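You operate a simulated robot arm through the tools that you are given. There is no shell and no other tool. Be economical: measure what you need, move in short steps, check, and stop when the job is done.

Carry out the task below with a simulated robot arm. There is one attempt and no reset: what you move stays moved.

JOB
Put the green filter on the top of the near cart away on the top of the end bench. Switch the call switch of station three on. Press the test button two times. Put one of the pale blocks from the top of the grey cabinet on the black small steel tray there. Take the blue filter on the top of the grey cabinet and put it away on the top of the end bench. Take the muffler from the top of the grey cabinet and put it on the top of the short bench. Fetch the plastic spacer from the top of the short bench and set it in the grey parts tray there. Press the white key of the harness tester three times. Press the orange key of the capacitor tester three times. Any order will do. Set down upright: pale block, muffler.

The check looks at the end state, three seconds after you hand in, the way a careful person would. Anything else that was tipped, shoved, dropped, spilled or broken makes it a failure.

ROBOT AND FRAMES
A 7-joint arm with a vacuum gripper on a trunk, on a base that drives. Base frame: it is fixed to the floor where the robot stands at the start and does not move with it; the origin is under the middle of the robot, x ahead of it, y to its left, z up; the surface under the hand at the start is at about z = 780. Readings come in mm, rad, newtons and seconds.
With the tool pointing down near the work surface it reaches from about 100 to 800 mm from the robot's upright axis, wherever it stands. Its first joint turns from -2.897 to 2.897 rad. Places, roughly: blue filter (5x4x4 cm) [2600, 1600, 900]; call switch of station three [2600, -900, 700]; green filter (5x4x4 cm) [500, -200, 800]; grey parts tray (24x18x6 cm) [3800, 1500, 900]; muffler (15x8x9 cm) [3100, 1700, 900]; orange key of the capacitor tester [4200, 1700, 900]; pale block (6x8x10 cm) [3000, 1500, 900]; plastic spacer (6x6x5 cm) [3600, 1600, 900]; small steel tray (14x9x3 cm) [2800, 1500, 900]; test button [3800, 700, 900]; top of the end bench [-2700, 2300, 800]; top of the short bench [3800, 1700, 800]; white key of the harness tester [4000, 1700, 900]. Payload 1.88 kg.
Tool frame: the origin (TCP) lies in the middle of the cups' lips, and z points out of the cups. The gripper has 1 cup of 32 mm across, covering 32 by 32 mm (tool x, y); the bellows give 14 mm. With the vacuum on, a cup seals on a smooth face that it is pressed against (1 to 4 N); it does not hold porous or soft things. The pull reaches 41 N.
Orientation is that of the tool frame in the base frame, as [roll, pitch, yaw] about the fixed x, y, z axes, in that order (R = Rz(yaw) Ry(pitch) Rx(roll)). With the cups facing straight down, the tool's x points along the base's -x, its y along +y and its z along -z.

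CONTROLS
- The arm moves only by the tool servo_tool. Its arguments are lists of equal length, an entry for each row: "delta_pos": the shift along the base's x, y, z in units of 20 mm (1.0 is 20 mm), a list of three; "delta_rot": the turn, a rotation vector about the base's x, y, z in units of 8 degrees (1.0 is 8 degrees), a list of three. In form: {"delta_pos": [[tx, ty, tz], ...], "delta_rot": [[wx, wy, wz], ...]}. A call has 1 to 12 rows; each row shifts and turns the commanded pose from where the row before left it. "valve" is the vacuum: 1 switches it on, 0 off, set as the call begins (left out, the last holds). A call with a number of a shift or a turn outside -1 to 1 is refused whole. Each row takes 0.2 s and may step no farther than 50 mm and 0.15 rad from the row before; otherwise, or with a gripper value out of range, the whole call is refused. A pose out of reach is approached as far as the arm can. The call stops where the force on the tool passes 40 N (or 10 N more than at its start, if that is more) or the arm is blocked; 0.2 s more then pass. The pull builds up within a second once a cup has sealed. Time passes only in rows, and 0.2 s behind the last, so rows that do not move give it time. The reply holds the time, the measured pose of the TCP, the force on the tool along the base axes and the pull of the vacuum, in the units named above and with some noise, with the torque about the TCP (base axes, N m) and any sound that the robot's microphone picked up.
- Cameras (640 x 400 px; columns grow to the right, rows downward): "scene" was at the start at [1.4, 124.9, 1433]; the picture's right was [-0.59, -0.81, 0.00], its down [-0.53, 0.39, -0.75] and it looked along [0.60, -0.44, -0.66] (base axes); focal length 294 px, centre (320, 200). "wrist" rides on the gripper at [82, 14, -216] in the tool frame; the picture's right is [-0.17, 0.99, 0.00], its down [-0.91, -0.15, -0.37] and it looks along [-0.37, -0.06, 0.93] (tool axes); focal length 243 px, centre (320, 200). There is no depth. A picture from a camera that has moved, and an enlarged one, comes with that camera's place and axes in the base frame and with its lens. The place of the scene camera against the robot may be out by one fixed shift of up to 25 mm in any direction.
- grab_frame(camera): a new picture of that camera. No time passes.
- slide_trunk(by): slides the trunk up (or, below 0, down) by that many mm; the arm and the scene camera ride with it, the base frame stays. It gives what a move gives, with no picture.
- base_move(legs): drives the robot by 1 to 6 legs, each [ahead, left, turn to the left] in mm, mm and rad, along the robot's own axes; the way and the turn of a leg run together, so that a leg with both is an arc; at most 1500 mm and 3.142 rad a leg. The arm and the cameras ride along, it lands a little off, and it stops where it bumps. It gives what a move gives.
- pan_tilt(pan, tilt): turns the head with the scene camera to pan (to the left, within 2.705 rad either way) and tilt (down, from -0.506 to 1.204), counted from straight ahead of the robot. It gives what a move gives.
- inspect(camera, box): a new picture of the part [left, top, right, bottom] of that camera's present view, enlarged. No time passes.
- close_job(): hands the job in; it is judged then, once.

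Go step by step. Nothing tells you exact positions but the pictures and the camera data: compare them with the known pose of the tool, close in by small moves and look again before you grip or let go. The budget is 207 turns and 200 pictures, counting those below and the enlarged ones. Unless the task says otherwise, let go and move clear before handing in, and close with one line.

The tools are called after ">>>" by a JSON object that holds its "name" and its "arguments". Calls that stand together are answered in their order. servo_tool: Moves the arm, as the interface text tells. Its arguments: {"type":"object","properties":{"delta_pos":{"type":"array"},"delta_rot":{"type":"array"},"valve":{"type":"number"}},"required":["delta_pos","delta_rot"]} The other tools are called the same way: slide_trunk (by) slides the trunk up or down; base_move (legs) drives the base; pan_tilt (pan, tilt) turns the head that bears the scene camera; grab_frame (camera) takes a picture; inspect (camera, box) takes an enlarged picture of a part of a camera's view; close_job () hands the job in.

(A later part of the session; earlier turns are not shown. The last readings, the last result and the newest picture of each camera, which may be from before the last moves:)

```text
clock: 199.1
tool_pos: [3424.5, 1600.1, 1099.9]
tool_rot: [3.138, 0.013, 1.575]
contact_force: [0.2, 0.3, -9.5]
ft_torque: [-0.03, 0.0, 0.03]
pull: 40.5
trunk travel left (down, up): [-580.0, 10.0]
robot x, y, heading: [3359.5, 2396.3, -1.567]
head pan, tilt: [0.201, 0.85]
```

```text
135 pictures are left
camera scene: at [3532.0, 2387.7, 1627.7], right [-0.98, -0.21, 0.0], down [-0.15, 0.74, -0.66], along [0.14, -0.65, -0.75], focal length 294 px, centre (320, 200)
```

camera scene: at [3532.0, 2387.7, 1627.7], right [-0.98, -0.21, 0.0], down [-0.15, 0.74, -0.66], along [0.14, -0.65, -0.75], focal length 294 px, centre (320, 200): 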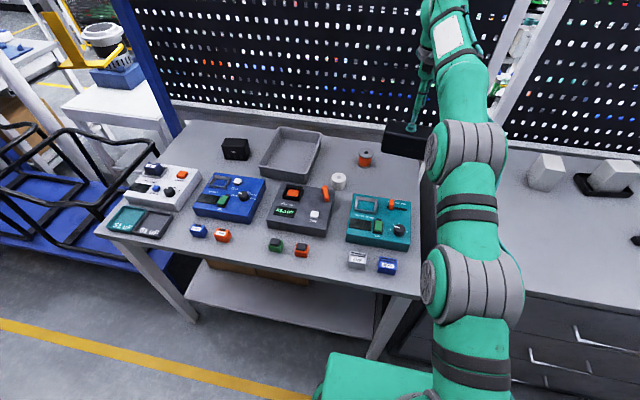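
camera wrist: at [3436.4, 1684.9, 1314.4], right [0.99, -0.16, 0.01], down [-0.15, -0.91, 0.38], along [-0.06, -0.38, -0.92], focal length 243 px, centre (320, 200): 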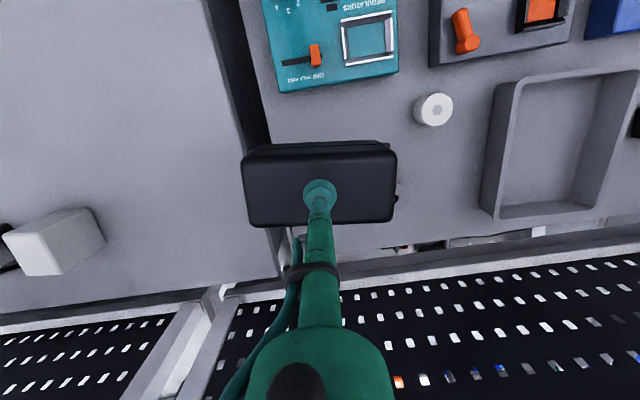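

>>> {"name": "servo_tool", "arguments": {"delta_pos": [[0.5, 0.6, -1], [0, 0, -1], [0, 0, -1], [0, 0, -1], [0, 0, -1], [0, 0, -0.5], [0, 0, -0.4]], "delta_rot": [[0, 0, 0], [0, 0, 0], [0, 0, 0], [0, 0, 0], [0, 0, 0], [0, 0, 0], [0, 0, 0]]}}

>>> {"name": "grab_frame", "arguments": {"camera": "wrist"}}

>>> {"name": "grab_frame", "arguments": {"camera": "scene"}}

```text
clock: 200.7
tool_pos: [3433.3, 1610.8, 983.2]
tool_rot: [3.136, 0.012, 1.576]
contact_force: [-0.1, -0.1, -8.4]
ft_torque: [-0.04, 0.0, 0.0]
pull: 40.8
trunk travel left (down, up): [-580.0, 10.0]
robot x, y, heading: [3362.8, 2393.5, -1.569]
head pan, tilt: [0.201, 0.85]
```

```text
134 pictures are left
camera wrist: at [3446.2, 1696.7, 1197.4], right [0.99, -0.16, 0.01], down [-0.15, -0.91, 0.38], along [-0.06, -0.38, -0.92], focal length 243 px, centre (320, 200)
```

wrist: 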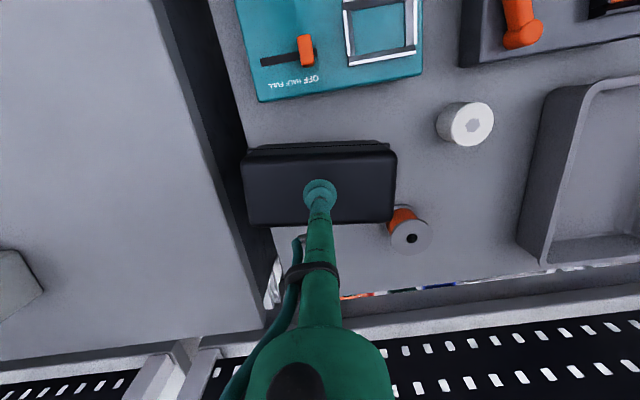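

```text
133 pictures are left
camera scene: at [3531.9, 2387.8, 1627.7], right [-0.98, -0.21, 0.0], down [-0.15, 0.74, -0.66], along [0.14, -0.65, -0.75], focal length 294 px, centre (320, 200)
```

scene: 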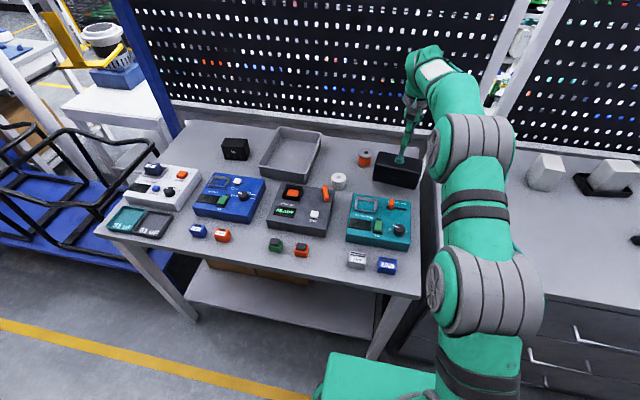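

>>> {"name": "servo_tool", "arguments": {"delta_pos": [[0.4, 0.2, -0.3], [0, 0, -0.3], [0, 0, -0.2], [0, 0, -0.2]], "delta_rot": [[0, 0, 0], [0, 0, 0], [0, 0, 0], [0, 0, 0]]}}

```text
clock: 201.7
tool_pos: [3441.9, 1614.0, 964.1]
tool_rot: [3.138, 0.012, 1.576]
contact_force: [1.0, -0.6, -8.7]
ft_torque: [-0.03, -0.01, 0.0]
pull: 41.1
trunk travel left (down, up): [-580.0, 10.0]
robot x, y, heading: [3358.9, 2395.8, -1.56]
head pan, tilt: [0.201, 0.85]
```

>>> {"name": "servo_tool", "arguments": {"delta_pos": [[0, 0, -0.2], [0, 0, -0.2], [0, 0, -0.2]], "delta_rot": [[0, 0, 0], [0, 0, 0], [0, 0, 0]]}}

```text
clock: 202.5
tool_pos: [3442.7, 1616.1, 950.0]
tool_rot: [3.136, 0.012, 1.576]
contact_force: [0.7, -1.1, -8.1]
ft_torque: [-0.02, 0.03, 0.02]
pull: 41.0
trunk travel left (down, up): [-580.0, 10.0]
robot x, y, heading: [3358.3, 2392.5, -1.566]
head pan, tilt: [0.201, 0.85]
```

>>> {"name": "servo_tool", "arguments": {"delta_pos": [[0, 0, -0.2], [0, 0, -0.2], [0, 0, -0.1]], "delta_rot": [[0, 0, 0], [0, 0, 0], [0, 0, 0]]}}

```text
clock: 203.3
tool_pos: [3442.2, 1616.3, 940.7]
tool_rot: [3.138, 0.012, 1.576]
contact_force: [0.3, 0.1, -8.6]
ft_torque: [0.0, 0.01, 0.03]
pull: 40.6
trunk travel left (down, up): [-580.0, 10.0]
robot x, y, heading: [3360.9, 2396.1, -1.568]
head pan, tilt: [0.201, 0.85]
```

>>> {"name": "servo_tool", "arguments": {"delta_pos": [[0, 0, -0.2], [0, 0, -0.2], [0, 0, -0.1]], "delta_rot": [[0, 0, 0], [0, 0, 0], [0, 0, 0]]}}

>>> {"name": "inspect", "arguments": {"camera": "scene", "box": [330, 100, 458, 228]}}

```text
clock: 204.1
tool_pos: [3442.5, 1614.5, 934.4]
tool_rot: [3.14, 0.014, 1.577]
contact_force: [-0.9, 0.1, -2.8]
ft_torque: [0.24, 0.05, -0.08]
pull: 40.7
trunk travel left (down, up): [-580.0, 10.0]
robot x, y, heading: [3359.7, 2393.5, -1.561]
head pan, tilt: [0.201, 0.85]
```

```text
3.12 times, centred on (394, 164) of scene
camera zoom: at [3531.7, 2388.3, 1627.9], right [-0.98, -0.2, 0.0], down [-0.15, 0.74, -0.66], along [0.14, -0.65, -0.75], focal length 917 px, centre (89, 312)
```

zoom: 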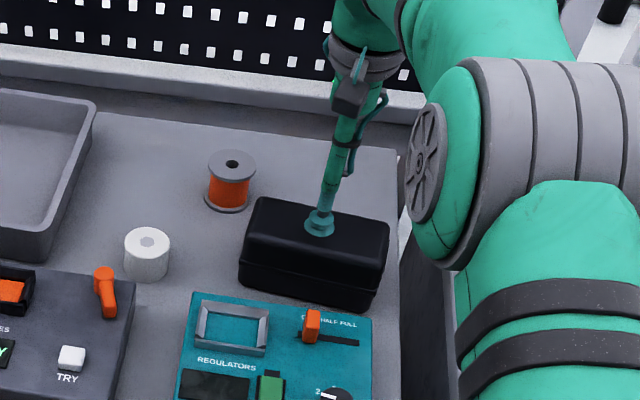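

Contact has begun (bench at about z=840). Settling 3 mm more and releasing.

>>> {"name": "servo_tool", "arguments": {"delta_pos": [[0, 0, -0.15], [0, 0, -0.05]], "delta_rot": [[0, 0, 0], [0, 0, 0]]}}

>>> {"name": "servo_tool", "arguments": {"delta_pos": [[0, 0, 0], [0, 0, 0], [0, 0, 0], [0, 0, 0], [0, 0, 0.2], [0, 0, 0.5], [0, 0, 1], [0, 0, 1], [0, 0, 1], [0, 0, 1], [0, 0, 1], [0, 0, 1]], "delta_rot": [[0, 0, 0], [0, 0, 0], [0, 0, 0], [0, 0, 0], [0, 0, 0], [0, 0, 0], [0, 0, 0], [0, 0, 0], [0, 0, 0], [0, 0, 0], [0, 0, 0], [0, 0, 0]], "valve": 0}}

>>> {"name": "grab_frame", "arguments": {"camera": "wrist"}}

>>> {"name": "inspect", "arguments": {"camera": "scene", "box": [100, 120, 440, 290]}}

```text
clock: 204.7
tool_pos: [3441.5, 1615.3, 932.4]
tool_rot: [3.137, 0.02, 1.575]
contact_force: [-3.1, 2.2, 17.0]
ft_torque: [0.31, 0.01, -0.17]
pull: 40.1
trunk travel left (down, up): [-580.0, 10.0]
robot x, y, heading: [3359.0, 2394.0, -1.566]
head pan, tilt: [0.201, 0.85]
```

```text
clock: 207.3
tool_pos: [3441.7, 1613.9, 1060.5]
tool_rot: [3.137, 0.013, 1.575]
contact_force: [1.0, 0.6, 0.0]
ft_torque: [0.0, -0.02, -0.06]
pull: 0.2
trunk travel left (down, up): [-580.0, 10.0]
robot x, y, heading: [3357.9, 2393.4, -1.567]
head pan, tilt: [0.201, 0.85]
```

```text
131 pictures are left
camera wrist: at [3454.4, 1700.4, 1276.0], right [0.99, -0.16, 0.01], down [-0.15, -0.91, 0.38], along [-0.06, -0.38, -0.92], focal length 243 px, centre (320, 200)
```

wrist: 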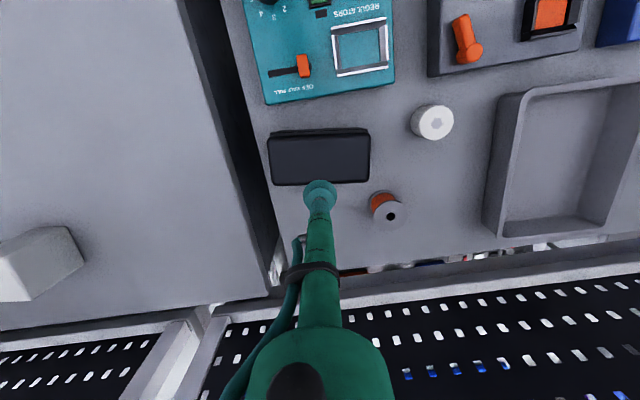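

```text
1.88 times, centred on (270, 205) of scene
camera zoom: at [3531.8, 2388.4, 1627.7], right [-0.98, -0.21, 0.0], down [-0.15, 0.74, -0.66], along [0.14, -0.65, -0.75], focal length 552 px, centre (414, 191)
```

zoom: 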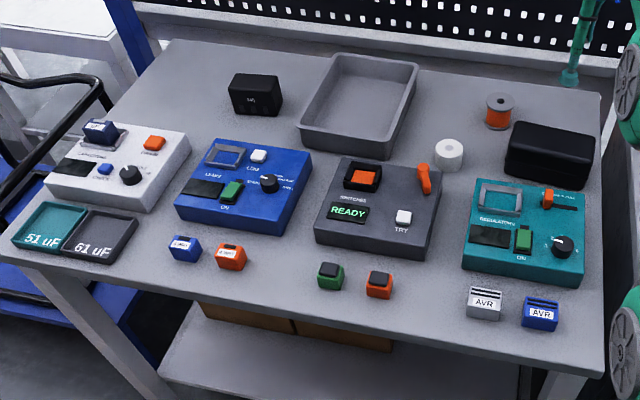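

The muffler stands on the short bench. Now I look closely at the white spacer.

>>> {"name": "inspect", "arguments": {"camera": "wrist", "box": [360, 80, 520, 180]}}

>>> {"name": "inspect", "arguments": {"camera": "scene", "box": [120, 160, 280, 250]}}

```text
4.00 times, centred on (440, 130) of wrist
camera zoom: at [3454.4, 1700.4, 1276.0], right [0.99, -0.16, 0.01], down [-0.15, -0.91, 0.38], along [-0.06, -0.38, -0.92], focal length 970 px, centre (-160, 480)
```

zoom: 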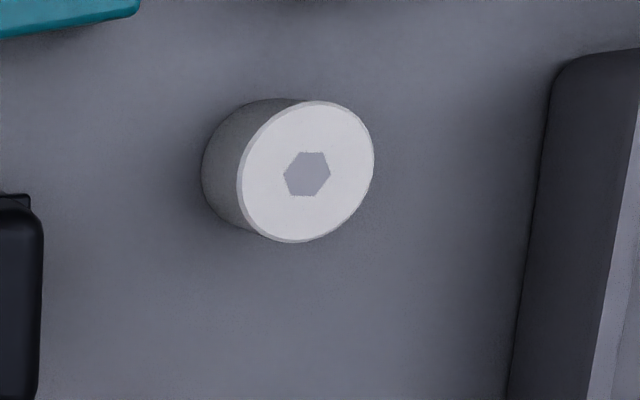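

```text
4.00 times, centred on (200, 205) of scene
camera zoom: at [3531.8, 2388.4, 1627.7], right [-0.98, -0.21, 0.0], down [-0.15, 0.74, -0.66], along [0.14, -0.65, -0.75], focal length 1174 px, centre (800, 180)
```

zoom: 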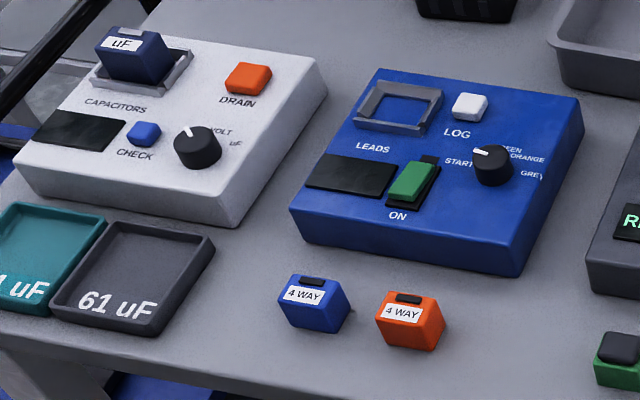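

The spacer (flat printed mark) has its top at about (3627, 1638, 890). The blue tester ("LEADS") has the white key LOG, the white tester ("CAPACITORS") the orange key DRAIN. I'll shift the base left to centre on this work.

>>> {"name": "base_move", "arguments": {"legs": [[0, 400, 0], [40, 0, 0]]}}

>>> {"name": "slide_trunk", "arguments": {"by": -80}}

>>> {"name": "grab_frame", "arguments": {"camera": "wrist"}}

```text
clock: 210.2
tool_pos: [3835.4, 1575.7, 1060.8]
tool_rot: [3.139, 0.012, 1.573]
contact_force: [0.6, 0.1, -0.1]
ft_torque: [-0.01, -0.02, -0.04]
pull: 0.1
trunk travel left (down, up): [-580.0, 10.0]
robot x, y, heading: [3756.0, 2356.8, -1.569]
head pan, tilt: [0.201, 0.85]
```

```text
clock: 211.4
tool_pos: [3833.7, 1576.9, 982.0]
tool_rot: [3.137, 0.012, 1.573]
contact_force: [0.4, 0.2, 0.6]
ft_torque: [-0.01, -0.01, 0.02]
pull: 0.0
trunk travel left (down, up): [-500.0, 90.0]
robot x, y, heading: [3759.3, 2355.2, -1.568]
head pan, tilt: [0.201, 0.85]
```

```text
127 pictures are left
camera wrist: at [3848.0, 1662.0, 1195.9], right [0.99, -0.16, 0.01], down [-0.15, -0.91, 0.39], along [-0.06, -0.38, -0.92], focal length 243 px, centre (320, 200)
```

wrist: 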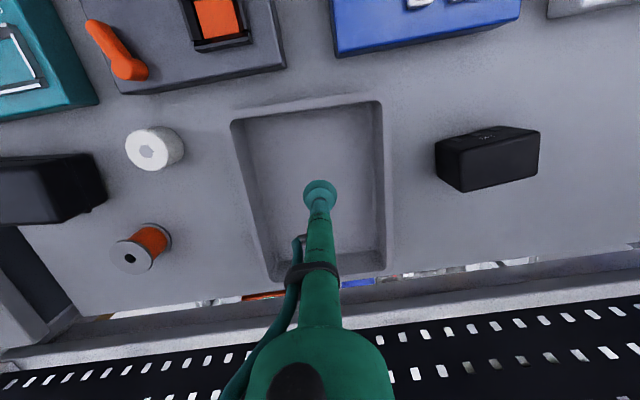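

>>> {"name": "servo_tool", "arguments": {"delta_pos": [[-1, 0.3, 0], [-1, 0.3, 0], [-1, 0.3, 0], [-1, 0.3, 0], [-1, 0.3, 0], [-1, 0.3, 0], [-1, 0.3, 0], [-1, 0.3, 0], [-1, 0.3, -0.5], [-1, 0.35, -1], [-0.4, 0, -1]], "delta_rot": [[0, 0, 0], [0, 0, 0], [0, 0, 0], [0, 0, 0], [0, 0, 0], [0, 0, 0], [0, 0, 0], [0, 0, 0], [0, 0, 0], [0, 0, 0], [0, 0, 0]], "valve": 1}}

>>> {"name": "inspect", "arguments": {"camera": "wrist", "box": [240, 130, 400, 230]}}

```text
clock: 213.8
tool_pos: [3627.2, 1636.5, 930.7]
tool_rot: [3.138, 0.013, 1.574]
contact_force: [1.0, -0.7, 0.1]
ft_torque: [-0.05, 0.01, 0.03]
pull: 0.1
trunk travel left (down, up): [-500.0, 90.0]
robot x, y, heading: [3756.2, 2352.8, -1.57]
head pan, tilt: [0.201, 0.85]
```

```text
4.00 times, centred on (320, 180) of wrist
camera zoom: at [3640.5, 1722.9, 1145.6], right [0.99, -0.16, 0.01], down [-0.15, -0.91, 0.39], along [-0.06, -0.38, -0.92], focal length 970 px, centre (320, 280)
```

zoom: 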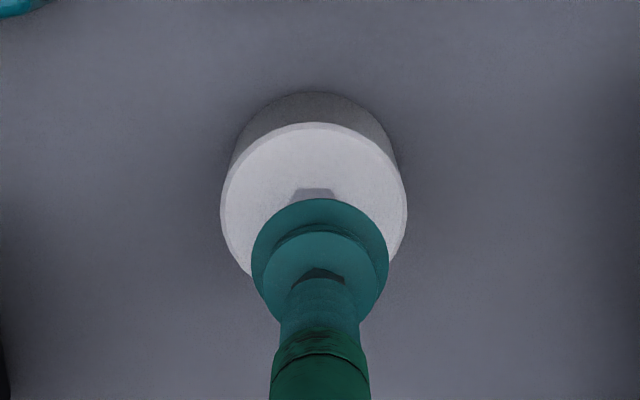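

>>> {"name": "servo_tool", "arguments": {"delta_pos": [[-0.07, 0.05, -1], [0, 0, -0.6], [0, 0, -0.3], [0, 0, -0.2], [0, 0, 0], [0, 0, 0]], "delta_rot": [[0, 0, 0], [0, 0, 0], [0, 0, 0], [0, 0, 0], [0, 0, 0], [0, 0, 0]]}}

```text
clock: 215.2
tool_pos: [3625.2, 1637.1, 891.2]
tool_rot: [3.138, 0.015, 1.574]
contact_force: [0.2, -1.8, 14.3]
ft_torque: [0.23, 0.03, -0.01]
pull: 40.6
trunk travel left (down, up): [-500.0, 90.0]
robot x, y, heading: [3758.2, 2355.8, -1.56]
head pan, tilt: [0.201, 0.85]
```

Sealed on the spacer. Lifting it and carrying it over the parts tray.

>>> {"name": "servo_tool", "arguments": {"delta_pos": [[0, 0, 0.4], [0, 0, 1], [0, 0, 1], [0, 0, 1], [0, 0, 1], [0, 0, 1]], "delta_rot": [[0, 0, 0], [0, 0, 0], [0, 0, 0], [0, 0, 0], [0, 0, 0], [0, 0, 0]]}}

>>> {"name": "servo_tool", "arguments": {"delta_pos": [[1, -0.3, 0], [1, -0.3, 0], [1, -0.3, 0], [1, -0.3, 0], [1, -0.3, 0], [1, -0.3, 0], [1, -0.3, 0], [1, -0.3, 0], [1, -0.3, 0], [1, -0.2, 0], [0.1, 0, 0]], "delta_rot": [[0, 0, 0], [0, 0, 0], [0, 0, 0], [0, 0, 0], [0, 0, 0], [0, 0, 0], [0, 0, 0], [0, 0, 0], [0, 0, 0], [0, 0, 0], [0, 0, 0]]}}

>>> {"name": "grab_frame", "arguments": {"camera": "wrist"}}

```text
clock: 216.6
tool_pos: [3624.5, 1638.7, 995.4]
tool_rot: [3.138, 0.011, 1.572]
contact_force: [-1.0, -0.2, -0.6]
ft_torque: [0.02, 0.0, 0.0]
pull: 40.3
trunk travel left (down, up): [-500.0, 90.0]
robot x, y, heading: [3752.0, 2352.7, -1.569]
head pan, tilt: [0.201, 0.85]
```

```text
clock: 219.0
tool_pos: [3829.1, 1580.8, 997.6]
tool_rot: [3.138, 0.011, 1.572]
contact_force: [0.4, -0.5, -0.4]
ft_torque: [0.01, 0.02, -0.02]
pull: 40.3
trunk travel left (down, up): [-500.0, 90.0]
robot x, y, heading: [3756.5, 2354.8, -1.569]
head pan, tilt: [0.201, 0.85]
```

```text
125 pictures are left
camera wrist: at [3841.6, 1666.7, 1212.9], right [0.99, -0.16, 0.01], down [-0.15, -0.91, 0.39], along [-0.06, -0.38, -0.92], focal length 243 px, centre (320, 200)
```

wrist: 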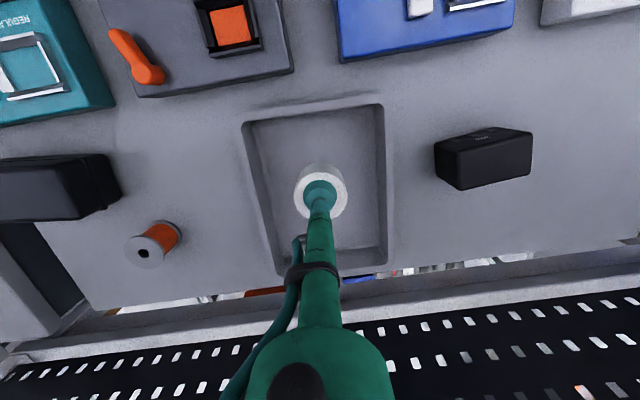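

>>> {"name": "servo_tool", "arguments": {"delta_pos": [[0, 0, -1], [0, 0, -1], [0, 0, -1], [0, 0, -1], [0, 0, -0.5], [0, 0, -0.2], [0, 0, -0.2]], "delta_rot": [[0, 0, 0], [0, 0, 0], [0, 0, 0], [0, 0, 0], [0, 0, 0], [0, 0, 0], [0, 0, 0]]}}

```text
clock: 220.6
tool_pos: [3829.5, 1580.4, 898.1]
tool_rot: [3.138, 0.011, 1.574]
contact_force: [-0.2, -0.6, -0.1]
ft_torque: [0.0, -0.01, -0.03]
pull: 40.4
trunk travel left (down, up): [-500.0, 90.0]
robot x, y, heading: [3754.4, 2352.9, -1.569]
head pan, tilt: [0.201, 0.85]
```

>>> {"name": "servo_tool", "arguments": {"delta_pos": [[0, 0, -0.15], [0, 0, -0.15]], "delta_rot": [[0, 0, 0], [0, 0, 0]]}}

```text
clock: 221.2
tool_pos: [3830.0, 1579.5, 896.9]
tool_rot: [3.135, 0.019, 1.572]
contact_force: [1.2, -0.5, 18.1]
ft_torque: [0.25, 0.05, -0.01]
pull: 40.7
trunk travel left (down, up): [-500.0, 90.0]
robot x, y, heading: [3754.7, 2355.3, -1.573]
head pan, tilt: [0.201, 0.85]
```

The spacer is seated on the tray floor. Releasing and rising.

>>> {"name": "servo_tool", "arguments": {"delta_pos": [[0, 0, 0], [0, 0, 0], [0, 0, 0], [0, 0, 0], [0, 0, 0.2], [0, 0, 0.5], [0, 0, 1], [0, 0, 1], [0, 0, 1], [0, 0, 1], [0, 0, 1], [0, 0, 1]], "delta_rot": [[0, 0, 0], [0, 0, 0], [0, 0, 0], [0, 0, 0], [0, 0, 0], [0, 0, 0], [0, 0, 0], [0, 0, 0], [0, 0, 0], [0, 0, 0], [0, 0, 0], [0, 0, 0]], "valve": 0}}

>>> {"name": "servo_tool", "arguments": {"delta_pos": [[1, 0.5, 0], [1, 0.5, 0], [1, 0.5, 0], [1, 0.5, 0], [1, 0.5, 0], [1, 0.5, 0], [1, 0.5, 0]], "delta_rot": [[0, 0, 0], [0, 0, 0], [0, 0, 0], [0, 0, 0], [0, 0, 0], [0, 0, 0], [0, 0, 0]]}}

>>> {"name": "grab_frame", "arguments": {"camera": "wrist"}}

>>> {"name": "grab_frame", "arguments": {"camera": "scene"}}

```text
clock: 223.8
tool_pos: [3827.7, 1580.9, 1025.7]
tool_rot: [3.137, 0.014, 1.571]
contact_force: [0.6, 0.7, -0.4]
ft_torque: [0.03, 0.02, -0.01]
pull: 0.1
trunk travel left (down, up): [-500.0, 90.0]
robot x, y, heading: [3753.7, 2356.0, -1.574]
head pan, tilt: [0.201, 0.85]
```

```text
clock: 225.4
tool_pos: [3969.0, 1648.5, 1026.8]
tool_rot: [3.138, 0.014, 1.572]
contact_force: [-0.2, -0.1, -0.1]
ft_torque: [-0.03, -0.02, 0.02]
pull: 0.1
trunk travel left (down, up): [-500.0, 90.0]
robot x, y, heading: [3754.8, 2356.4, -1.568]
head pan, tilt: [0.201, 0.85]
```

```text
124 pictures are left
camera wrist: at [3981.4, 1734.2, 1242.0], right [0.99, -0.16, 0.01], down [-0.15, -0.91, 0.39], along [-0.06, -0.38, -0.92], focal length 243 px, centre (320, 200)
```

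wrist: 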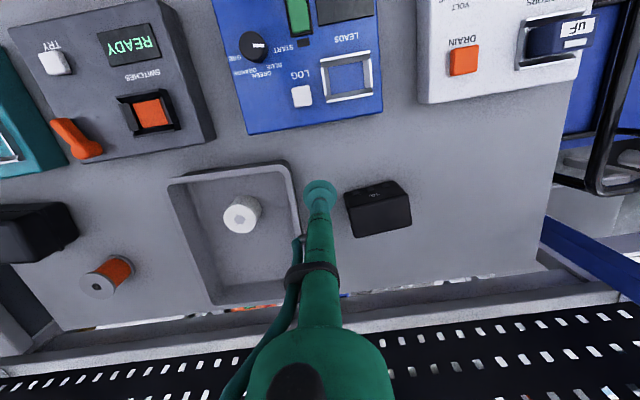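

```text
123 pictures are left
camera scene: at [3928.5, 2349.6, 1547.7], right [-0.98, -0.2, 0.0], down [-0.15, 0.74, -0.66], along [0.13, -0.65, -0.75], focal length 294 px, centre (320, 200)
```

scene: 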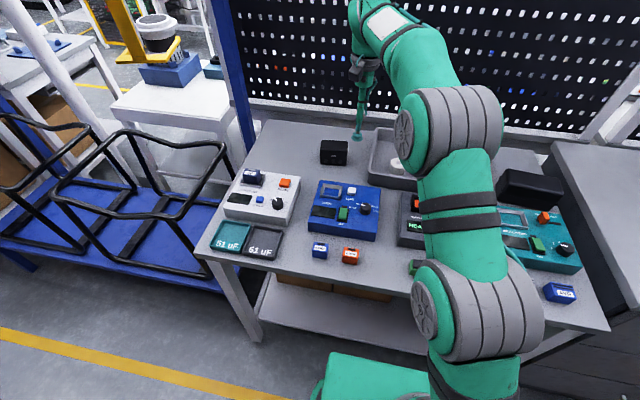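

The spacer is in the tray. Next the white LOG key at about (3960, 1742): moving above it.

>>> {"name": "servo_tool", "arguments": {"delta_pos": [[-0.1, 1, -0.5], [-0.1, 1, -0.5], [-0.1, 1, -0.5], [-0.1, 1, -0.5], [-0.05, 0.67, -1]], "delta_rot": [[0, 0, 0], [0, 0, 0], [0, 0, 0], [0, 0, 0], [0, 0, 0]]}}

>>> {"name": "inspect", "arguments": {"camera": "wrist", "box": [220, 110, 420, 235]}}

```text
clock: 226.6
tool_pos: [3957.9, 1744.2, 969.7]
tool_rot: [3.136, 0.013, 1.572]
contact_force: [-0.9, -0.1, 0.1]
ft_torque: [0.04, 0.02, -0.02]
pull: 0.1
trunk travel left (down, up): [-500.0, 90.0]
robot x, y, heading: [3757.7, 2353.6, -1.568]
head pan, tilt: [0.201, 0.85]
```

```text
3.20 times, centred on (320, 172) of wrist
camera zoom: at [3970.8, 1829.9, 1183.7], right [0.99, -0.16, 0.01], down [-0.15, -0.91, 0.38], along [-0.06, -0.38, -0.92], focal length 776 px, centre (320, 288)
```

zoom: 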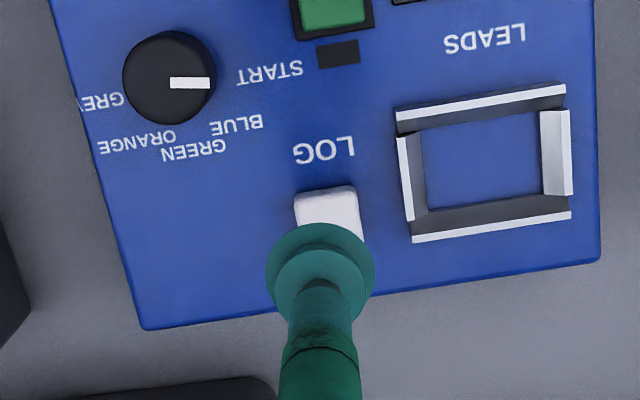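

>>> {"name": "servo_tool", "arguments": {"delta_pos": [[0.15, -0.12, -1], [0, 0, -1], [0, 0, -0.4], [0, 0, -0.3], [0, 0, -0.2]], "delta_rot": [[0, 0, 0], [0, 0, 0], [0, 0, 0], [0, 0, 0], [0, 0, 0]]}}

>>> {"name": "inspect", "arguments": {"camera": "wrist", "box": [220, 110, 420, 235]}}

```text
clock: 227.8
tool_pos: [3961.8, 1740.5, 907.6]
tool_rot: [3.14, 0.012, 1.572]
contact_force: [-0.7, -0.2, -0.3]
ft_torque: [-0.01, 0.02, 0.0]
pull: 0.1
trunk travel left (down, up): [-500.0, 90.0]
robot x, y, heading: [3754.6, 2359.4, -1.567]
head pan, tilt: [0.201, 0.85]
```

```text
3.20 times, centred on (320, 172) of wrist
camera zoom: at [3974.0, 1827.1, 1123.3], right [0.99, -0.16, 0.01], down [-0.15, -0.91, 0.38], along [-0.06, -0.38, -0.92], focal length 776 px, centre (320, 288)
```

zoom: 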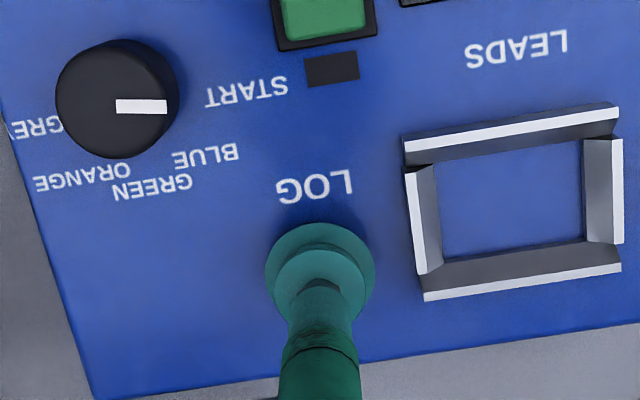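

>>> {"name": "servo_tool", "arguments": {"delta_pos": [[0, 0, -0.2], [0, 0, -0.2], [0, 0, -0.1]], "delta_rot": [[0, 0, 0], [0, 0, 0], [0, 0, 0]]}}

```text
clock: 228.6
tool_pos: [3960.8, 1740.6, 900.0]
tool_rot: [3.135, 0.012, 1.573]
contact_force: [0.2, -0.6, 1.5]
ft_torque: [0.02, 0.01, -0.02]
pull: 0.0
trunk travel left (down, up): [-500.0, 90.0]
robot x, y, heading: [3752.3, 2354.0, -1.57]
head pan, tilt: [0.201, 0.85]
heard: click
```

A click at z≈900: first press registered. Releasing and pressing again.

>>> {"name": "servo_tool", "arguments": {"delta_pos": [[0, 0, 0.4], [0, 0, 0.4], [0, 0, 0]], "delta_rot": [[0, 0, 0], [0, 0, 0], [0, 0, 0]]}}

>>> {"name": "servo_tool", "arguments": {"delta_pos": [[0, 0, -0.4], [0, 0, -0.4]], "delta_rot": [[0, 0, 0], [0, 0, 0]]}}

>>> {"name": "servo_tool", "arguments": {"delta_pos": [[0, 0, 0.4], [0, 0, 0.4], [0, 0, 0]], "delta_rot": [[0, 0, 0], [0, 0, 0], [0, 0, 0]]}}

```text
clock: 229.4
tool_pos: [3961.2, 1741.6, 915.7]
tool_rot: [3.139, 0.013, 1.574]
contact_force: [-0.5, -0.4, -0.1]
ft_torque: [-0.05, 0.01, 0.0]
pull: 0.1
trunk travel left (down, up): [-500.0, 90.0]
robot x, y, heading: [3752.0, 2349.7, -1.574]
head pan, tilt: [0.201, 0.85]
```

```text
clock: 230.0
tool_pos: [3961.4, 1740.9, 898.4]
tool_rot: [3.137, 0.013, 1.571]
contact_force: [0.4, 0.2, 2.5]
ft_torque: [-0.04, -0.02, 0.04]
pull: 0.0
trunk travel left (down, up): [-500.0, 90.0]
robot x, y, heading: [3758.0, 2355.7, -1.564]
head pan, tilt: [0.201, 0.85]
heard: click
```

```text
clock: 230.8
tool_pos: [3961.3, 1742.2, 915.1]
tool_rot: [3.139, 0.012, 1.572]
contact_force: [0.7, -0.1, 0.0]
ft_torque: [0.01, 0.01, 0.0]
pull: 0.1
trunk travel left (down, up): [-500.0, 90.0]
robot x, y, heading: [3756.7, 2359.0, -1.57]
head pan, tilt: [0.201, 0.85]
```

Two clicks so far; the third press, then on to the DRAIN key near (4165, 1749).

>>> {"name": "servo_tool", "arguments": {"delta_pos": [[0, 0, -0.4], [0, 0, -0.4]], "delta_rot": [[0, 0, 0], [0, 0, 0]]}}

>>> {"name": "servo_tool", "arguments": {"delta_pos": [[0, 0, 0.6], [0, 0, 1], [0, 0, 1], [0, 0, 1]], "delta_rot": [[0, 0, 0], [0, 0, 0], [0, 0, 0], [0, 0, 0]]}}

>>> {"name": "servo_tool", "arguments": {"delta_pos": [[1, 0, 0], [1, 0, 0], [1, 0, 0], [1, 0, 0], [1, 0, 0], [1, 0, 0], [1, 0, 0], [1, 0, 0], [1, 0, 0], [1, 0.3, 0]], "delta_rot": [[0, 0, 0], [0, 0, 0], [0, 0, 0], [0, 0, 0], [0, 0, 0], [0, 0, 0], [0, 0, 0], [0, 0, 0], [0, 0, 0], [0, 0, 0]]}}

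>>> {"name": "grab_frame", "arguments": {"camera": "wrist"}}

```text
clock: 231.4
tool_pos: [3961.0, 1742.6, 900.1]
tool_rot: [3.138, 0.012, 1.572]
contact_force: [-0.5, -0.1, 0.8]
ft_torque: [0.01, -0.02, 0.03]
pull: 0.0
trunk travel left (down, up): [-500.0, 90.0]
robot x, y, heading: [3755.8, 2353.6, -1.563]
head pan, tilt: [0.201, 0.85]
heard: click
```

```text
clock: 232.4
tool_pos: [3962.2, 1739.9, 973.0]
tool_rot: [3.138, 0.013, 1.574]
contact_force: [-0.9, -0.1, 0.0]
ft_torque: [0.01, -0.01, 0.01]
pull: 0.1
trunk travel left (down, up): [-500.0, 90.0]
robot x, y, heading: [3753.9, 2352.2, -1.569]
head pan, tilt: [0.201, 0.85]
```

```text
clock: 234.6
tool_pos: [4162.3, 1746.3, 971.6]
tool_rot: [3.137, 0.012, 1.572]
contact_force: [-0.4, -0.3, -0.4]
ft_torque: [0.01, -0.03, 0.02]
pull: 0.1
trunk travel left (down, up): [-500.0, 90.0]
robot x, y, heading: [3758.9, 2355.4, -1.568]
head pan, tilt: [0.201, 0.85]
```

```text
120 pictures are left
camera wrist: at [4175.8, 1832.1, 1185.5], right [0.99, -0.16, 0.01], down [-0.15, -0.91, 0.38], along [-0.06, -0.38, -0.92], focal length 243 px, centre (320, 200)
```

wrist: 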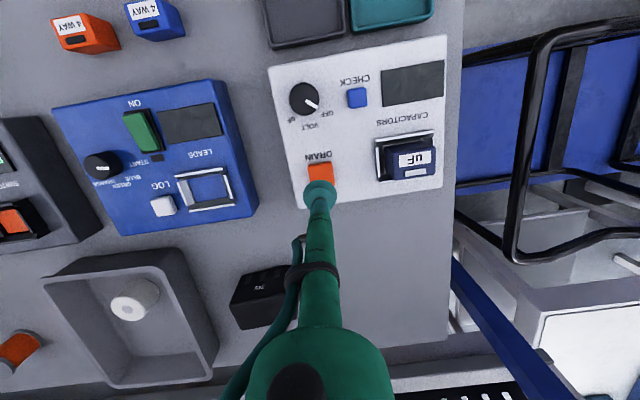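

>>> {"name": "servo_tool", "arguments": {"delta_pos": [[0.06, 0.16, -1], [0, 0, -1], [0, 0, -0.8], [0, 0, -0.3]], "delta_rot": [[0, 0, 0], [0, 0, 0], [0, 0, 0], [0, 0, 0]]}}

>>> {"name": "inspect", "arguments": {"camera": "wrist", "box": [220, 110, 420, 235]}}

```text
clock: 235.6
tool_pos: [4162.7, 1750.4, 908.4]
tool_rot: [3.139, 0.01, 1.57]
contact_force: [0.1, 0.1, 0.7]
ft_torque: [-0.01, -0.03, 0.01]
pull: 0.1
trunk travel left (down, up): [-500.0, 90.0]
robot x, y, heading: [3757.2, 2361.0, -1.57]
head pan, tilt: [0.201, 0.85]
```

```text
3.20 times, centred on (320, 172) of wrist
camera zoom: at [4176.4, 1836.2, 1123.6], right [0.99, -0.17, 0.01], down [-0.15, -0.91, 0.38], along [-0.06, -0.38, -0.92], focal length 776 px, centre (320, 288)
```

zoom: 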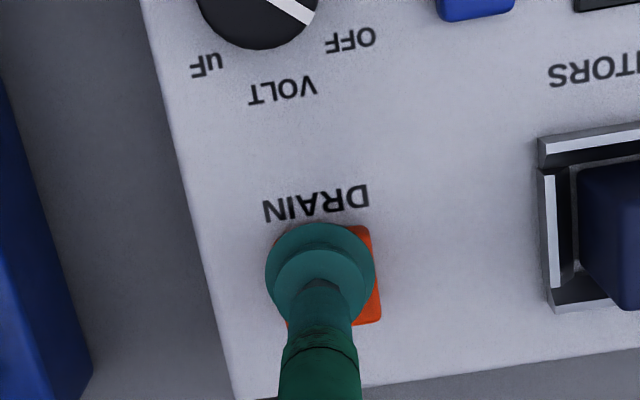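

>>> {"name": "servo_tool", "arguments": {"delta_pos": [[0.1, -0.05, -0.2], [0, 0, -0.2], [0, 0, -0.1]], "delta_rot": [[0, 0, 0], [0, 0, 0], [0, 0, 0]]}}

```text
clock: 236.4
tool_pos: [4164.9, 1749.1, 898.2]
tool_rot: [3.136, 0.012, 1.573]
contact_force: [-0.6, -0.6, 1.7]
ft_torque: [0.03, 0.03, 0.0]
pull: 0.0
trunk travel left (down, up): [-500.0, 90.0]
robot x, y, heading: [3754.5, 2353.4, -1.568]
head pan, tilt: [0.201, 0.85]
heard: click
```

First DRAIN click. Two more presses.

>>> {"name": "servo_tool", "arguments": {"delta_pos": [[0, 0, 0.4], [0, 0, 0.4], [0, 0, 0]], "delta_rot": [[0, 0, 0], [0, 0, 0], [0, 0, 0]]}}

>>> {"name": "servo_tool", "arguments": {"delta_pos": [[0, 0, -0.4], [0, 0, -0.4]], "delta_rot": [[0, 0, 0], [0, 0, 0]]}}

>>> {"name": "servo_tool", "arguments": {"delta_pos": [[0, 0, 0.4], [0, 0, 0.4], [0, 0, 0]], "delta_rot": [[0, 0, 0], [0, 0, 0], [0, 0, 0]]}}

>>> {"name": "servo_tool", "arguments": {"delta_pos": [[0, 0, -0.4], [0, 0, -0.4]], "delta_rot": [[0, 0, 0], [0, 0, 0]]}}

>>> {"name": "servo_tool", "arguments": {"delta_pos": [[0, 0, 0.6], [0, 0, 1], [0, 0, 1], [0, 0, 1], [0, 0, 1], [0, 0, 1], [0, 0, 1], [0, 0, 1]], "delta_rot": [[0, 0, 0], [0, 0, 0], [0, 0, 0], [0, 0, 0], [0, 0, 0], [0, 0, 0], [0, 0, 0], [0, 0, 0]]}}

>>> {"name": "pan_tilt", "arguments": {"pan": 0.7, "tilt": 0.4}}

>>> {"name": "grab_frame", "arguments": {"camera": "scene"}}

```text
clock: 237.2
tool_pos: [4165.2, 1749.0, 915.1]
tool_rot: [3.139, 0.012, 1.572]
contact_force: [0.2, -0.6, -0.2]
ft_torque: [0.03, 0.01, -0.03]
pull: 0.1
trunk travel left (down, up): [-500.0, 90.0]
robot x, y, heading: [3753.1, 2354.7, -1.569]
head pan, tilt: [0.201, 0.85]
```

```text
clock: 237.8
tool_pos: [4165.0, 1748.5, 900.0]
tool_rot: [3.137, 0.013, 1.572]
contact_force: [1.1, 0.1, 2.0]
ft_torque: [0.02, -0.02, 0.0]
pull: 0.0
trunk travel left (down, up): [-500.0, 90.0]
robot x, y, heading: [3758.5, 2357.2, -1.566]
head pan, tilt: [0.201, 0.85]
heard: click
```

```text
clock: 238.6
tool_pos: [4164.1, 1750.4, 915.1]
tool_rot: [3.138, 0.013, 1.572]
contact_force: [-0.3, -0.1, 0.9]
ft_torque: [-0.05, 0.0, 0.0]
pull: 0.0
trunk travel left (down, up): [-500.0, 90.0]
robot x, y, heading: [3756.4, 2351.1, -1.568]
head pan, tilt: [0.201, 0.85]
```

```text
clock: 239.2
tool_pos: [4165.6, 1748.8, 900.2]
tool_rot: [3.139, 0.012, 1.571]
contact_force: [0.2, -0.4, 2.4]
ft_torque: [0.02, 0.0, 0.0]
pull: 0.1
trunk travel left (down, up): [-500.0, 90.0]
robot x, y, heading: [3757.9, 2353.9, -1.573]
head pan, tilt: [0.201, 0.85]
heard: click
```

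```text
clock: 241.0
tool_pos: [4165.0, 1749.2, 1050.5]
tool_rot: [3.137, 0.012, 1.572]
contact_force: [-0.3, 1.2, -0.2]
ft_torque: [0.03, -0.01, 0.0]
pull: 0.1
trunk travel left (down, up): [-500.0, 90.0]
robot x, y, heading: [3754.7, 2358.8, -1.57]
head pan, tilt: [0.201, 0.85]
```

```text
clock: 241.9
tool_pos: [4165.7, 1749.4, 1050.8]
tool_rot: [3.138, 0.012, 1.572]
contact_force: [1.3, -1.1, 0.4]
ft_torque: [0.01, 0.02, -0.02]
pull: 0.1
trunk travel left (down, up): [-500.0, 90.0]
robot x, y, heading: [3752.9, 2350.9, -1.569]
head pan, tilt: [0.7, 0.4]
```

```text
118 pictures are left
camera scene: at [3972.7, 2355.3, 1586.8], right [-0.76, -0.64, 0.0], down [-0.25, 0.3, -0.92], along [0.59, -0.7, -0.39], focal length 294 px, centre (320, 200)
```

scene: 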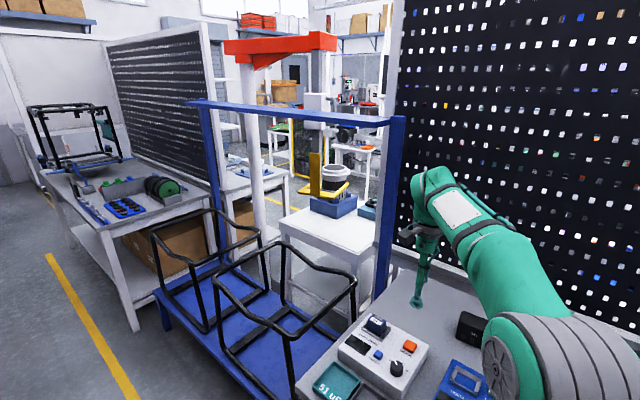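

All tester presses are done (three clicks each). Next I need the south aisle for the test button and the call switch; I'll tuck the hand, go back into the corridor and look east.

>>> {"name": "servo_tool", "arguments": {"delta_pos": [[-1, 0.6, 0.4], [-1, 0.6, 0.4], [-1, 0.6, 0.4], [-1, 0.6, 0.4], [-1, 0.6, 0.4], [-1, 0.6, 0.4], [-1, 0.6, 0.4], [-1, 0.6, 0.4], [-1, 0.6, 0.4], [-1, 0.6, 0.4], [-1, 0.6, 0], [-1, 0.6, 0]], "delta_rot": [[0, 0, 0], [0, 0, 0], [0, 0, 0], [0, 0, 0], [0, 0, 0], [0, 0, 0], [0, 0, 0], [0, 0, 0], [0, 0, 0], [0, 0, 0], [0, 0, 0], [0, 0, 0]]}}

>>> {"name": "base_move", "arguments": {"legs": [[-210, 0, 0], [0, 0, 1.57]]}}

>>> {"name": "pan_tilt", "arguments": {"pan": -0.1, "tilt": 0.3}}

>>> {"name": "grab_frame", "arguments": {"camera": "scene"}}

```text
clock: 244.5
tool_pos: [3925.2, 1892.8, 1131.9]
tool_rot: [3.138, 0.012, 1.572]
contact_force: [-0.8, 0.2, 0.3]
ft_torque: [0.02, 0.01, 0.02]
pull: 0.1
trunk travel left (down, up): [-500.0, 90.0]
robot x, y, heading: [3758.6, 2356.4, -1.567]
head pan, tilt: [0.7, 0.4]
```

```text
clock: 250.0
tool_pos: [4214.7, 2741.3, 1131.8]
tool_rot: [3.139, 0.012, -3.125]
contact_force: [-1.1, 0.8, -0.4]
ft_torque: [0.03, 0.02, -0.01]
pull: 0.0
trunk travel left (down, up): [-500.0, 90.0]
robot x, y, heading: [3757.3, 2563.8, 0.018]
head pan, tilt: [0.7, 0.4]
```

```text
clock: 251.2
tool_pos: [4214.8, 2741.5, 1131.6]
tool_rot: [3.138, 0.012, -3.125]
contact_force: [-0.1, 0.1, 0.6]
ft_torque: [0.03, -0.01, -0.02]
pull: 0.0
trunk travel left (down, up): [-500.0, 90.0]
robot x, y, heading: [3756.6, 2561.2, 0.021]
head pan, tilt: [-0.099, 0.3]
```

```text
117 pictures are left
camera scene: at [3779.4, 2730.4, 1596.1], right [-0.08, -1.0, 0.0], down [-0.29, 0.02, -0.96], along [0.95, -0.08, -0.3], focal length 294 px, centre (320, 200)
```

scene: 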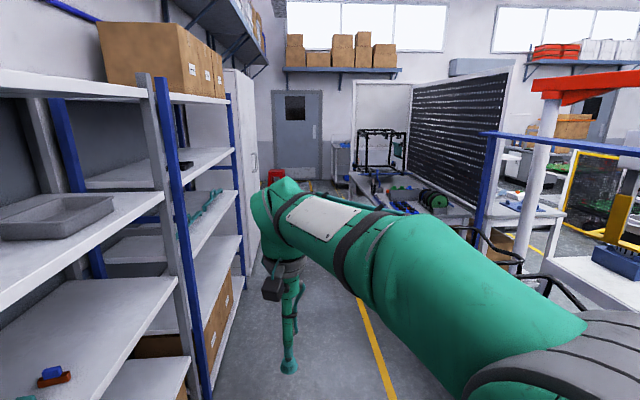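

>>> {"name": "servo_tool", "arguments": {"delta_pos": [[0, -1, 0], [0, -1, 0], [0, -1, 0], [0, -1, 0], [0, -1, 0], [0, -1, 0], [0, -1, 0], [0, -1, 0]], "delta_rot": [[0, 0, 0], [0, 0, 0], [0, 0, 0], [0, 0, 0], [0, 0, 0], [0, 0, 0], [0, 0, 0], [0, 0, 0]]}}

>>> {"name": "base_move", "arguments": {"legs": [[1500, 0, -0.02], [500, 0, 0]]}}

>>> {"name": "pan_tilt", "arguments": {"pan": -0.4, "tilt": 0.3}}

>>> {"name": "grab_frame", "arguments": {"camera": "scene"}}

>>> {"name": "pan_tilt", "arguments": {"pan": 0.2, "tilt": 0.4}}

>>> {"name": "grab_frame", "arguments": {"camera": "scene"}}

```text
clock: 252.9
tool_pos: [4215.5, 2582.1, 1131.5]
tool_rot: [3.138, 0.013, -3.124]
contact_force: [0.3, -0.2, 0.6]
ft_torque: [-0.03, -0.03, 0.02]
pull: 0.1
trunk travel left (down, up): [-500.0, 90.0]
robot x, y, heading: [3757.4, 2565.2, 0.018]
head pan, tilt: [-0.099, 0.3]
```

```text
clock: 263.0
tool_pos: [6235.2, 2564.7, 1131.4]
tool_rot: [3.139, 0.013, 3.125]
contact_force: [0.6, -1.1, 0.1]
ft_torque: [0.0, 0.02, 0.0]
pull: 0.0
trunk travel left (down, up): [-500.0, 90.0]
robot x, y, heading: [5776.4, 2561.9, -0.015]
head pan, tilt: [-0.099, 0.3]
```

```text
clock: 263.8
tool_pos: [6234.6, 2564.4, 1132.0]
tool_rot: [3.138, 0.012, 3.123]
contact_force: [0.2, 0.9, 0.9]
ft_torque: [0.03, -0.05, 0.01]
pull: 0.1
trunk travel left (down, up): [-500.0, 90.0]
robot x, y, heading: [5774.7, 2562.6, -0.018]
head pan, tilt: [-0.4, 0.3]
```

```text
116 pictures are left
camera scene: at [5797.2, 2700.0, 1596.1], right [-0.4, -0.91, 0.0], down [-0.27, 0.12, -0.96], along [0.87, -0.39, -0.3], focal length 294 px, centre (320, 200)
```

scene: 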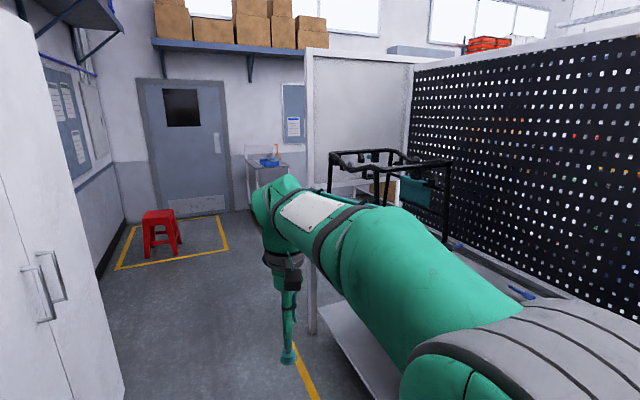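

```text
clock: 264.8
tool_pos: [6234.8, 2563.3, 1131.6]
tool_rot: [3.138, 0.012, 3.126]
contact_force: [0.2, 1.0, 0.2]
ft_torque: [-0.01, -0.02, 0.01]
pull: 0.1
trunk travel left (down, up): [-500.0, 90.0]
robot x, y, heading: [5777.1, 2558.9, -0.017]
head pan, tilt: [0.201, 0.4]
```

```text
115 pictures are left
camera scene: at [5802.9, 2754.6, 1586.9], right [0.18, -0.98, 0.0], down [-0.38, -0.07, -0.92], along [0.91, 0.17, -0.39], focal length 294 px, centre (320, 200)
```

scene: 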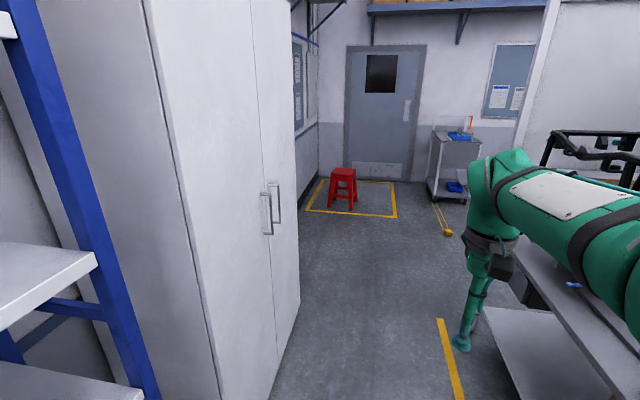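

The corridor opens past the partition at x≈7400. Driving further and looking right.

>>> {"name": "base_move", "arguments": {"legs": [[1500, 0, 0.0], [750, 0, 0]]}}

>>> {"name": "pan_tilt", "arguments": {"pan": -1.3, "tilt": 0.35}}

>>> {"name": "grab_frame", "arguments": {"camera": "scene"}}

>>> {"name": "pan_tilt", "arguments": {"pan": -2.2, "tilt": 0.35}}

>>> {"name": "grab_frame", "arguments": {"camera": "scene"}}

```text
clock: 275.9
tool_pos: [8496.4, 2510.0, 1132.2]
tool_rot: [3.14, 0.013, 3.118]
contact_force: [0.3, -0.6, 1.1]
ft_torque: [-0.01, 0.01, 0.03]
pull: 0.0
trunk travel left (down, up): [-500.0, 90.0]
robot x, y, heading: [8036.7, 2509.5, -0.024]
head pan, tilt: [0.201, 0.4]
```

```text
clock: 277.6
tool_pos: [8496.3, 2509.8, 1131.7]
tool_rot: [3.137, 0.014, 3.115]
contact_force: [-0.1, -0.2, -0.4]
ft_torque: [-0.01, -0.04, 0.01]
pull: 0.1
trunk travel left (down, up): [-500.0, 90.0]
robot x, y, heading: [8034.3, 2511.7, -0.029]
head pan, tilt: [-1.3, 0.351]
```

```text
114 pictures are left
camera scene: at [7996.6, 2597.0, 1591.4], right [-0.97, -0.24, 0.0], down [-0.08, 0.33, -0.94], along [0.23, -0.91, -0.34], focal length 294 px, centre (320, 200)
```

scene: 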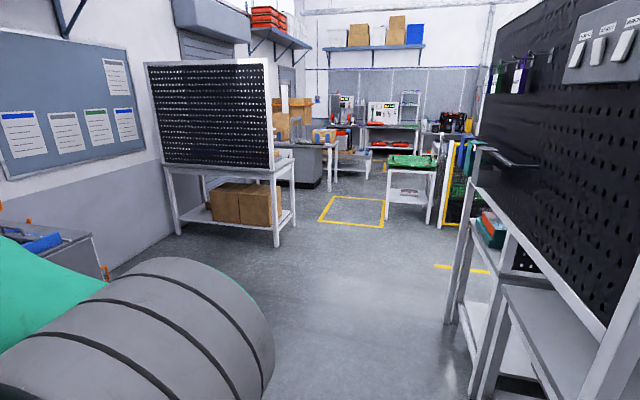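

```text
clock: 278.8
tool_pos: [8496.6, 2509.6, 1132.6]
tool_rot: [3.137, 0.014, 3.116]
contact_force: [0.2, 0.9, -0.7]
ft_torque: [-0.01, -0.04, 0.04]
pull: 0.0
trunk travel left (down, up): [-500.0, 90.0]
robot x, y, heading: [8035.4, 2515.5, -0.025]
head pan, tilt: [-2.201, 0.351]
```

```text
113 pictures are left
camera scene: at [7917.2, 2613.4, 1591.4], right [-0.79, 0.61, 0.0], down [0.21, 0.27, -0.94], along [-0.57, -0.74, -0.34], focal length 294 px, centre (320, 200)
```

scene: 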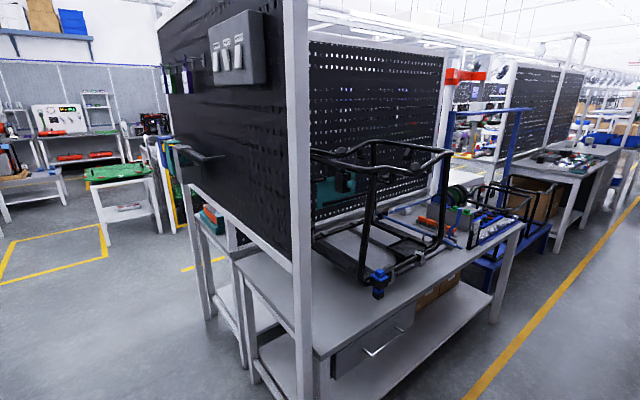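

The way south is open at x≈8000. Driving sideways south and looking west.

>>> {"name": "base_move", "arguments": {"legs": [[50, -1450, 0.0]]}}

>>> {"name": "pan_tilt", "arguments": {"pan": -2.0, "tilt": 0.35}}

>>> {"name": "grab_frame", "arguments": {"camera": "scene"}}

>>> {"name": "pan_tilt", "arguments": {"pan": -2.6, "tilt": 0.35}}

>>> {"name": "grab_frame", "arguments": {"camera": "scene"}}

```text
clock: 285.9
tool_pos: [8481.6, 1045.6, 1131.1]
tool_rot: [3.137, 0.013, 3.082]
contact_force: [0.0, 0.0, -0.1]
ft_torque: [-0.03, 0.0, -0.01]
pull: 0.1
trunk travel left (down, up): [-500.0, 90.0]
robot x, y, heading: [8020.3, 1066.3, -0.058]
head pan, tilt: [-2.201, 0.351]
```

```text
clock: 286.7
tool_pos: [8483.0, 1046.8, 1131.1]
tool_rot: [3.137, 0.013, 3.081]
contact_force: [0.2, -0.2, -0.8]
ft_torque: [-0.01, -0.01, 0.02]
pull: 0.0
trunk travel left (down, up): [-500.0, 90.0]
robot x, y, heading: [8026.9, 1066.0, -0.056]
head pan, tilt: [-2.0, 0.351]
```

```text
112 pictures are left
camera scene: at [7922.9, 1160.7, 1591.4], right [-0.88, 0.47, 0.0], down [0.16, 0.3, -0.94], along [-0.44, -0.83, -0.34], focal length 294 px, centre (320, 200)
```

scene: 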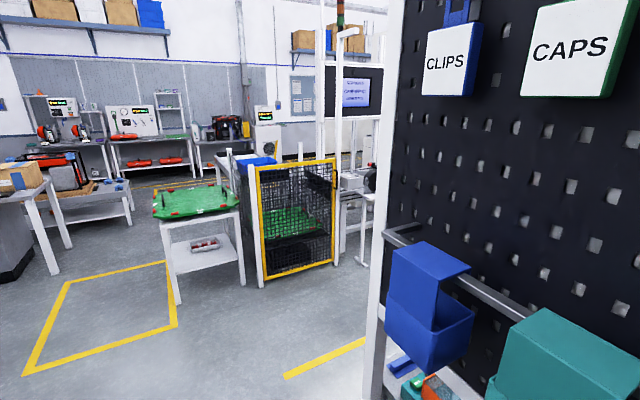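

```text
clock: 287.7
tool_pos: [8483.0, 1046.6, 1132.2]
tool_rot: [3.137, 0.013, 3.082]
contact_force: [-0.2, 0.3, -0.6]
ft_torque: [0.0, -0.02, 0.05]
pull: 0.0
trunk travel left (down, up): [-500.0, 90.0]
robot x, y, heading: [8020.3, 1066.8, -0.058]
head pan, tilt: [-2.601, 0.351]
```

```text
111 pictures are left
camera scene: at [7884.2, 1199.7, 1591.4], right [-0.46, 0.89, 0.0], down [0.3, 0.16, -0.94], along [-0.83, -0.44, -0.34], focal length 294 px, centre (320, 200)
```

scene: 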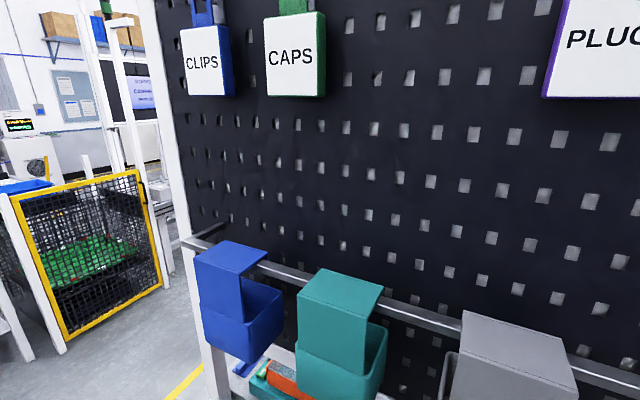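

>>> {"name": "base_move", "arguments": {"legs": [[70, -1250, 0.0], [0, 0, -3.08]]}}

>>> {"name": "pan_tilt", "arguments": {"pan": 0.0, "tilt": 0.25}}

>>> {"name": "grab_frame", "arguments": {"camera": "scene"}}

```text
clock: 301.2
tool_pos: [7545.2, -186.6, 1132.2]
tool_rot: [3.137, 0.012, -0.033]
contact_force: [-0.6, -0.2, -0.3]
ft_torque: [-0.01, 0.01, -0.06]
pull: 0.2
trunk travel left (down, up): [-500.0, 90.0]
robot x, y, heading: [8009.5, -191.1, 3.107]
head pan, tilt: [-2.601, 0.351]
```

```text
clock: 303.6
tool_pos: [7543.6, -186.7, 1132.0]
tool_rot: [3.137, 0.012, -0.032]
contact_force: [0.2, -0.9, -0.6]
ft_torque: [-0.02, -0.02, 0.0]
pull: 0.1
trunk travel left (down, up): [-500.0, 90.0]
robot x, y, heading: [8003.9, -197.2, 3.109]
head pan, tilt: [0.0, 0.25]
```

```text
110 pictures are left
camera scene: at [7958.5, -344.6, 1600.8], right [0.03, 1.0, 0.0], down [0.25, -0.01, -0.97], along [-0.97, 0.03, -0.25], focal length 294 px, centre (320, 200)
```

scene: 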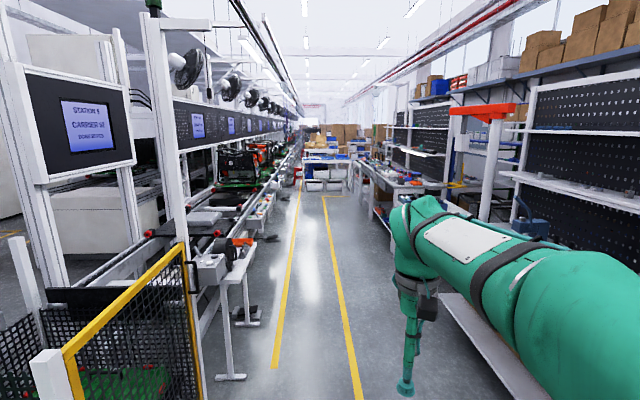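

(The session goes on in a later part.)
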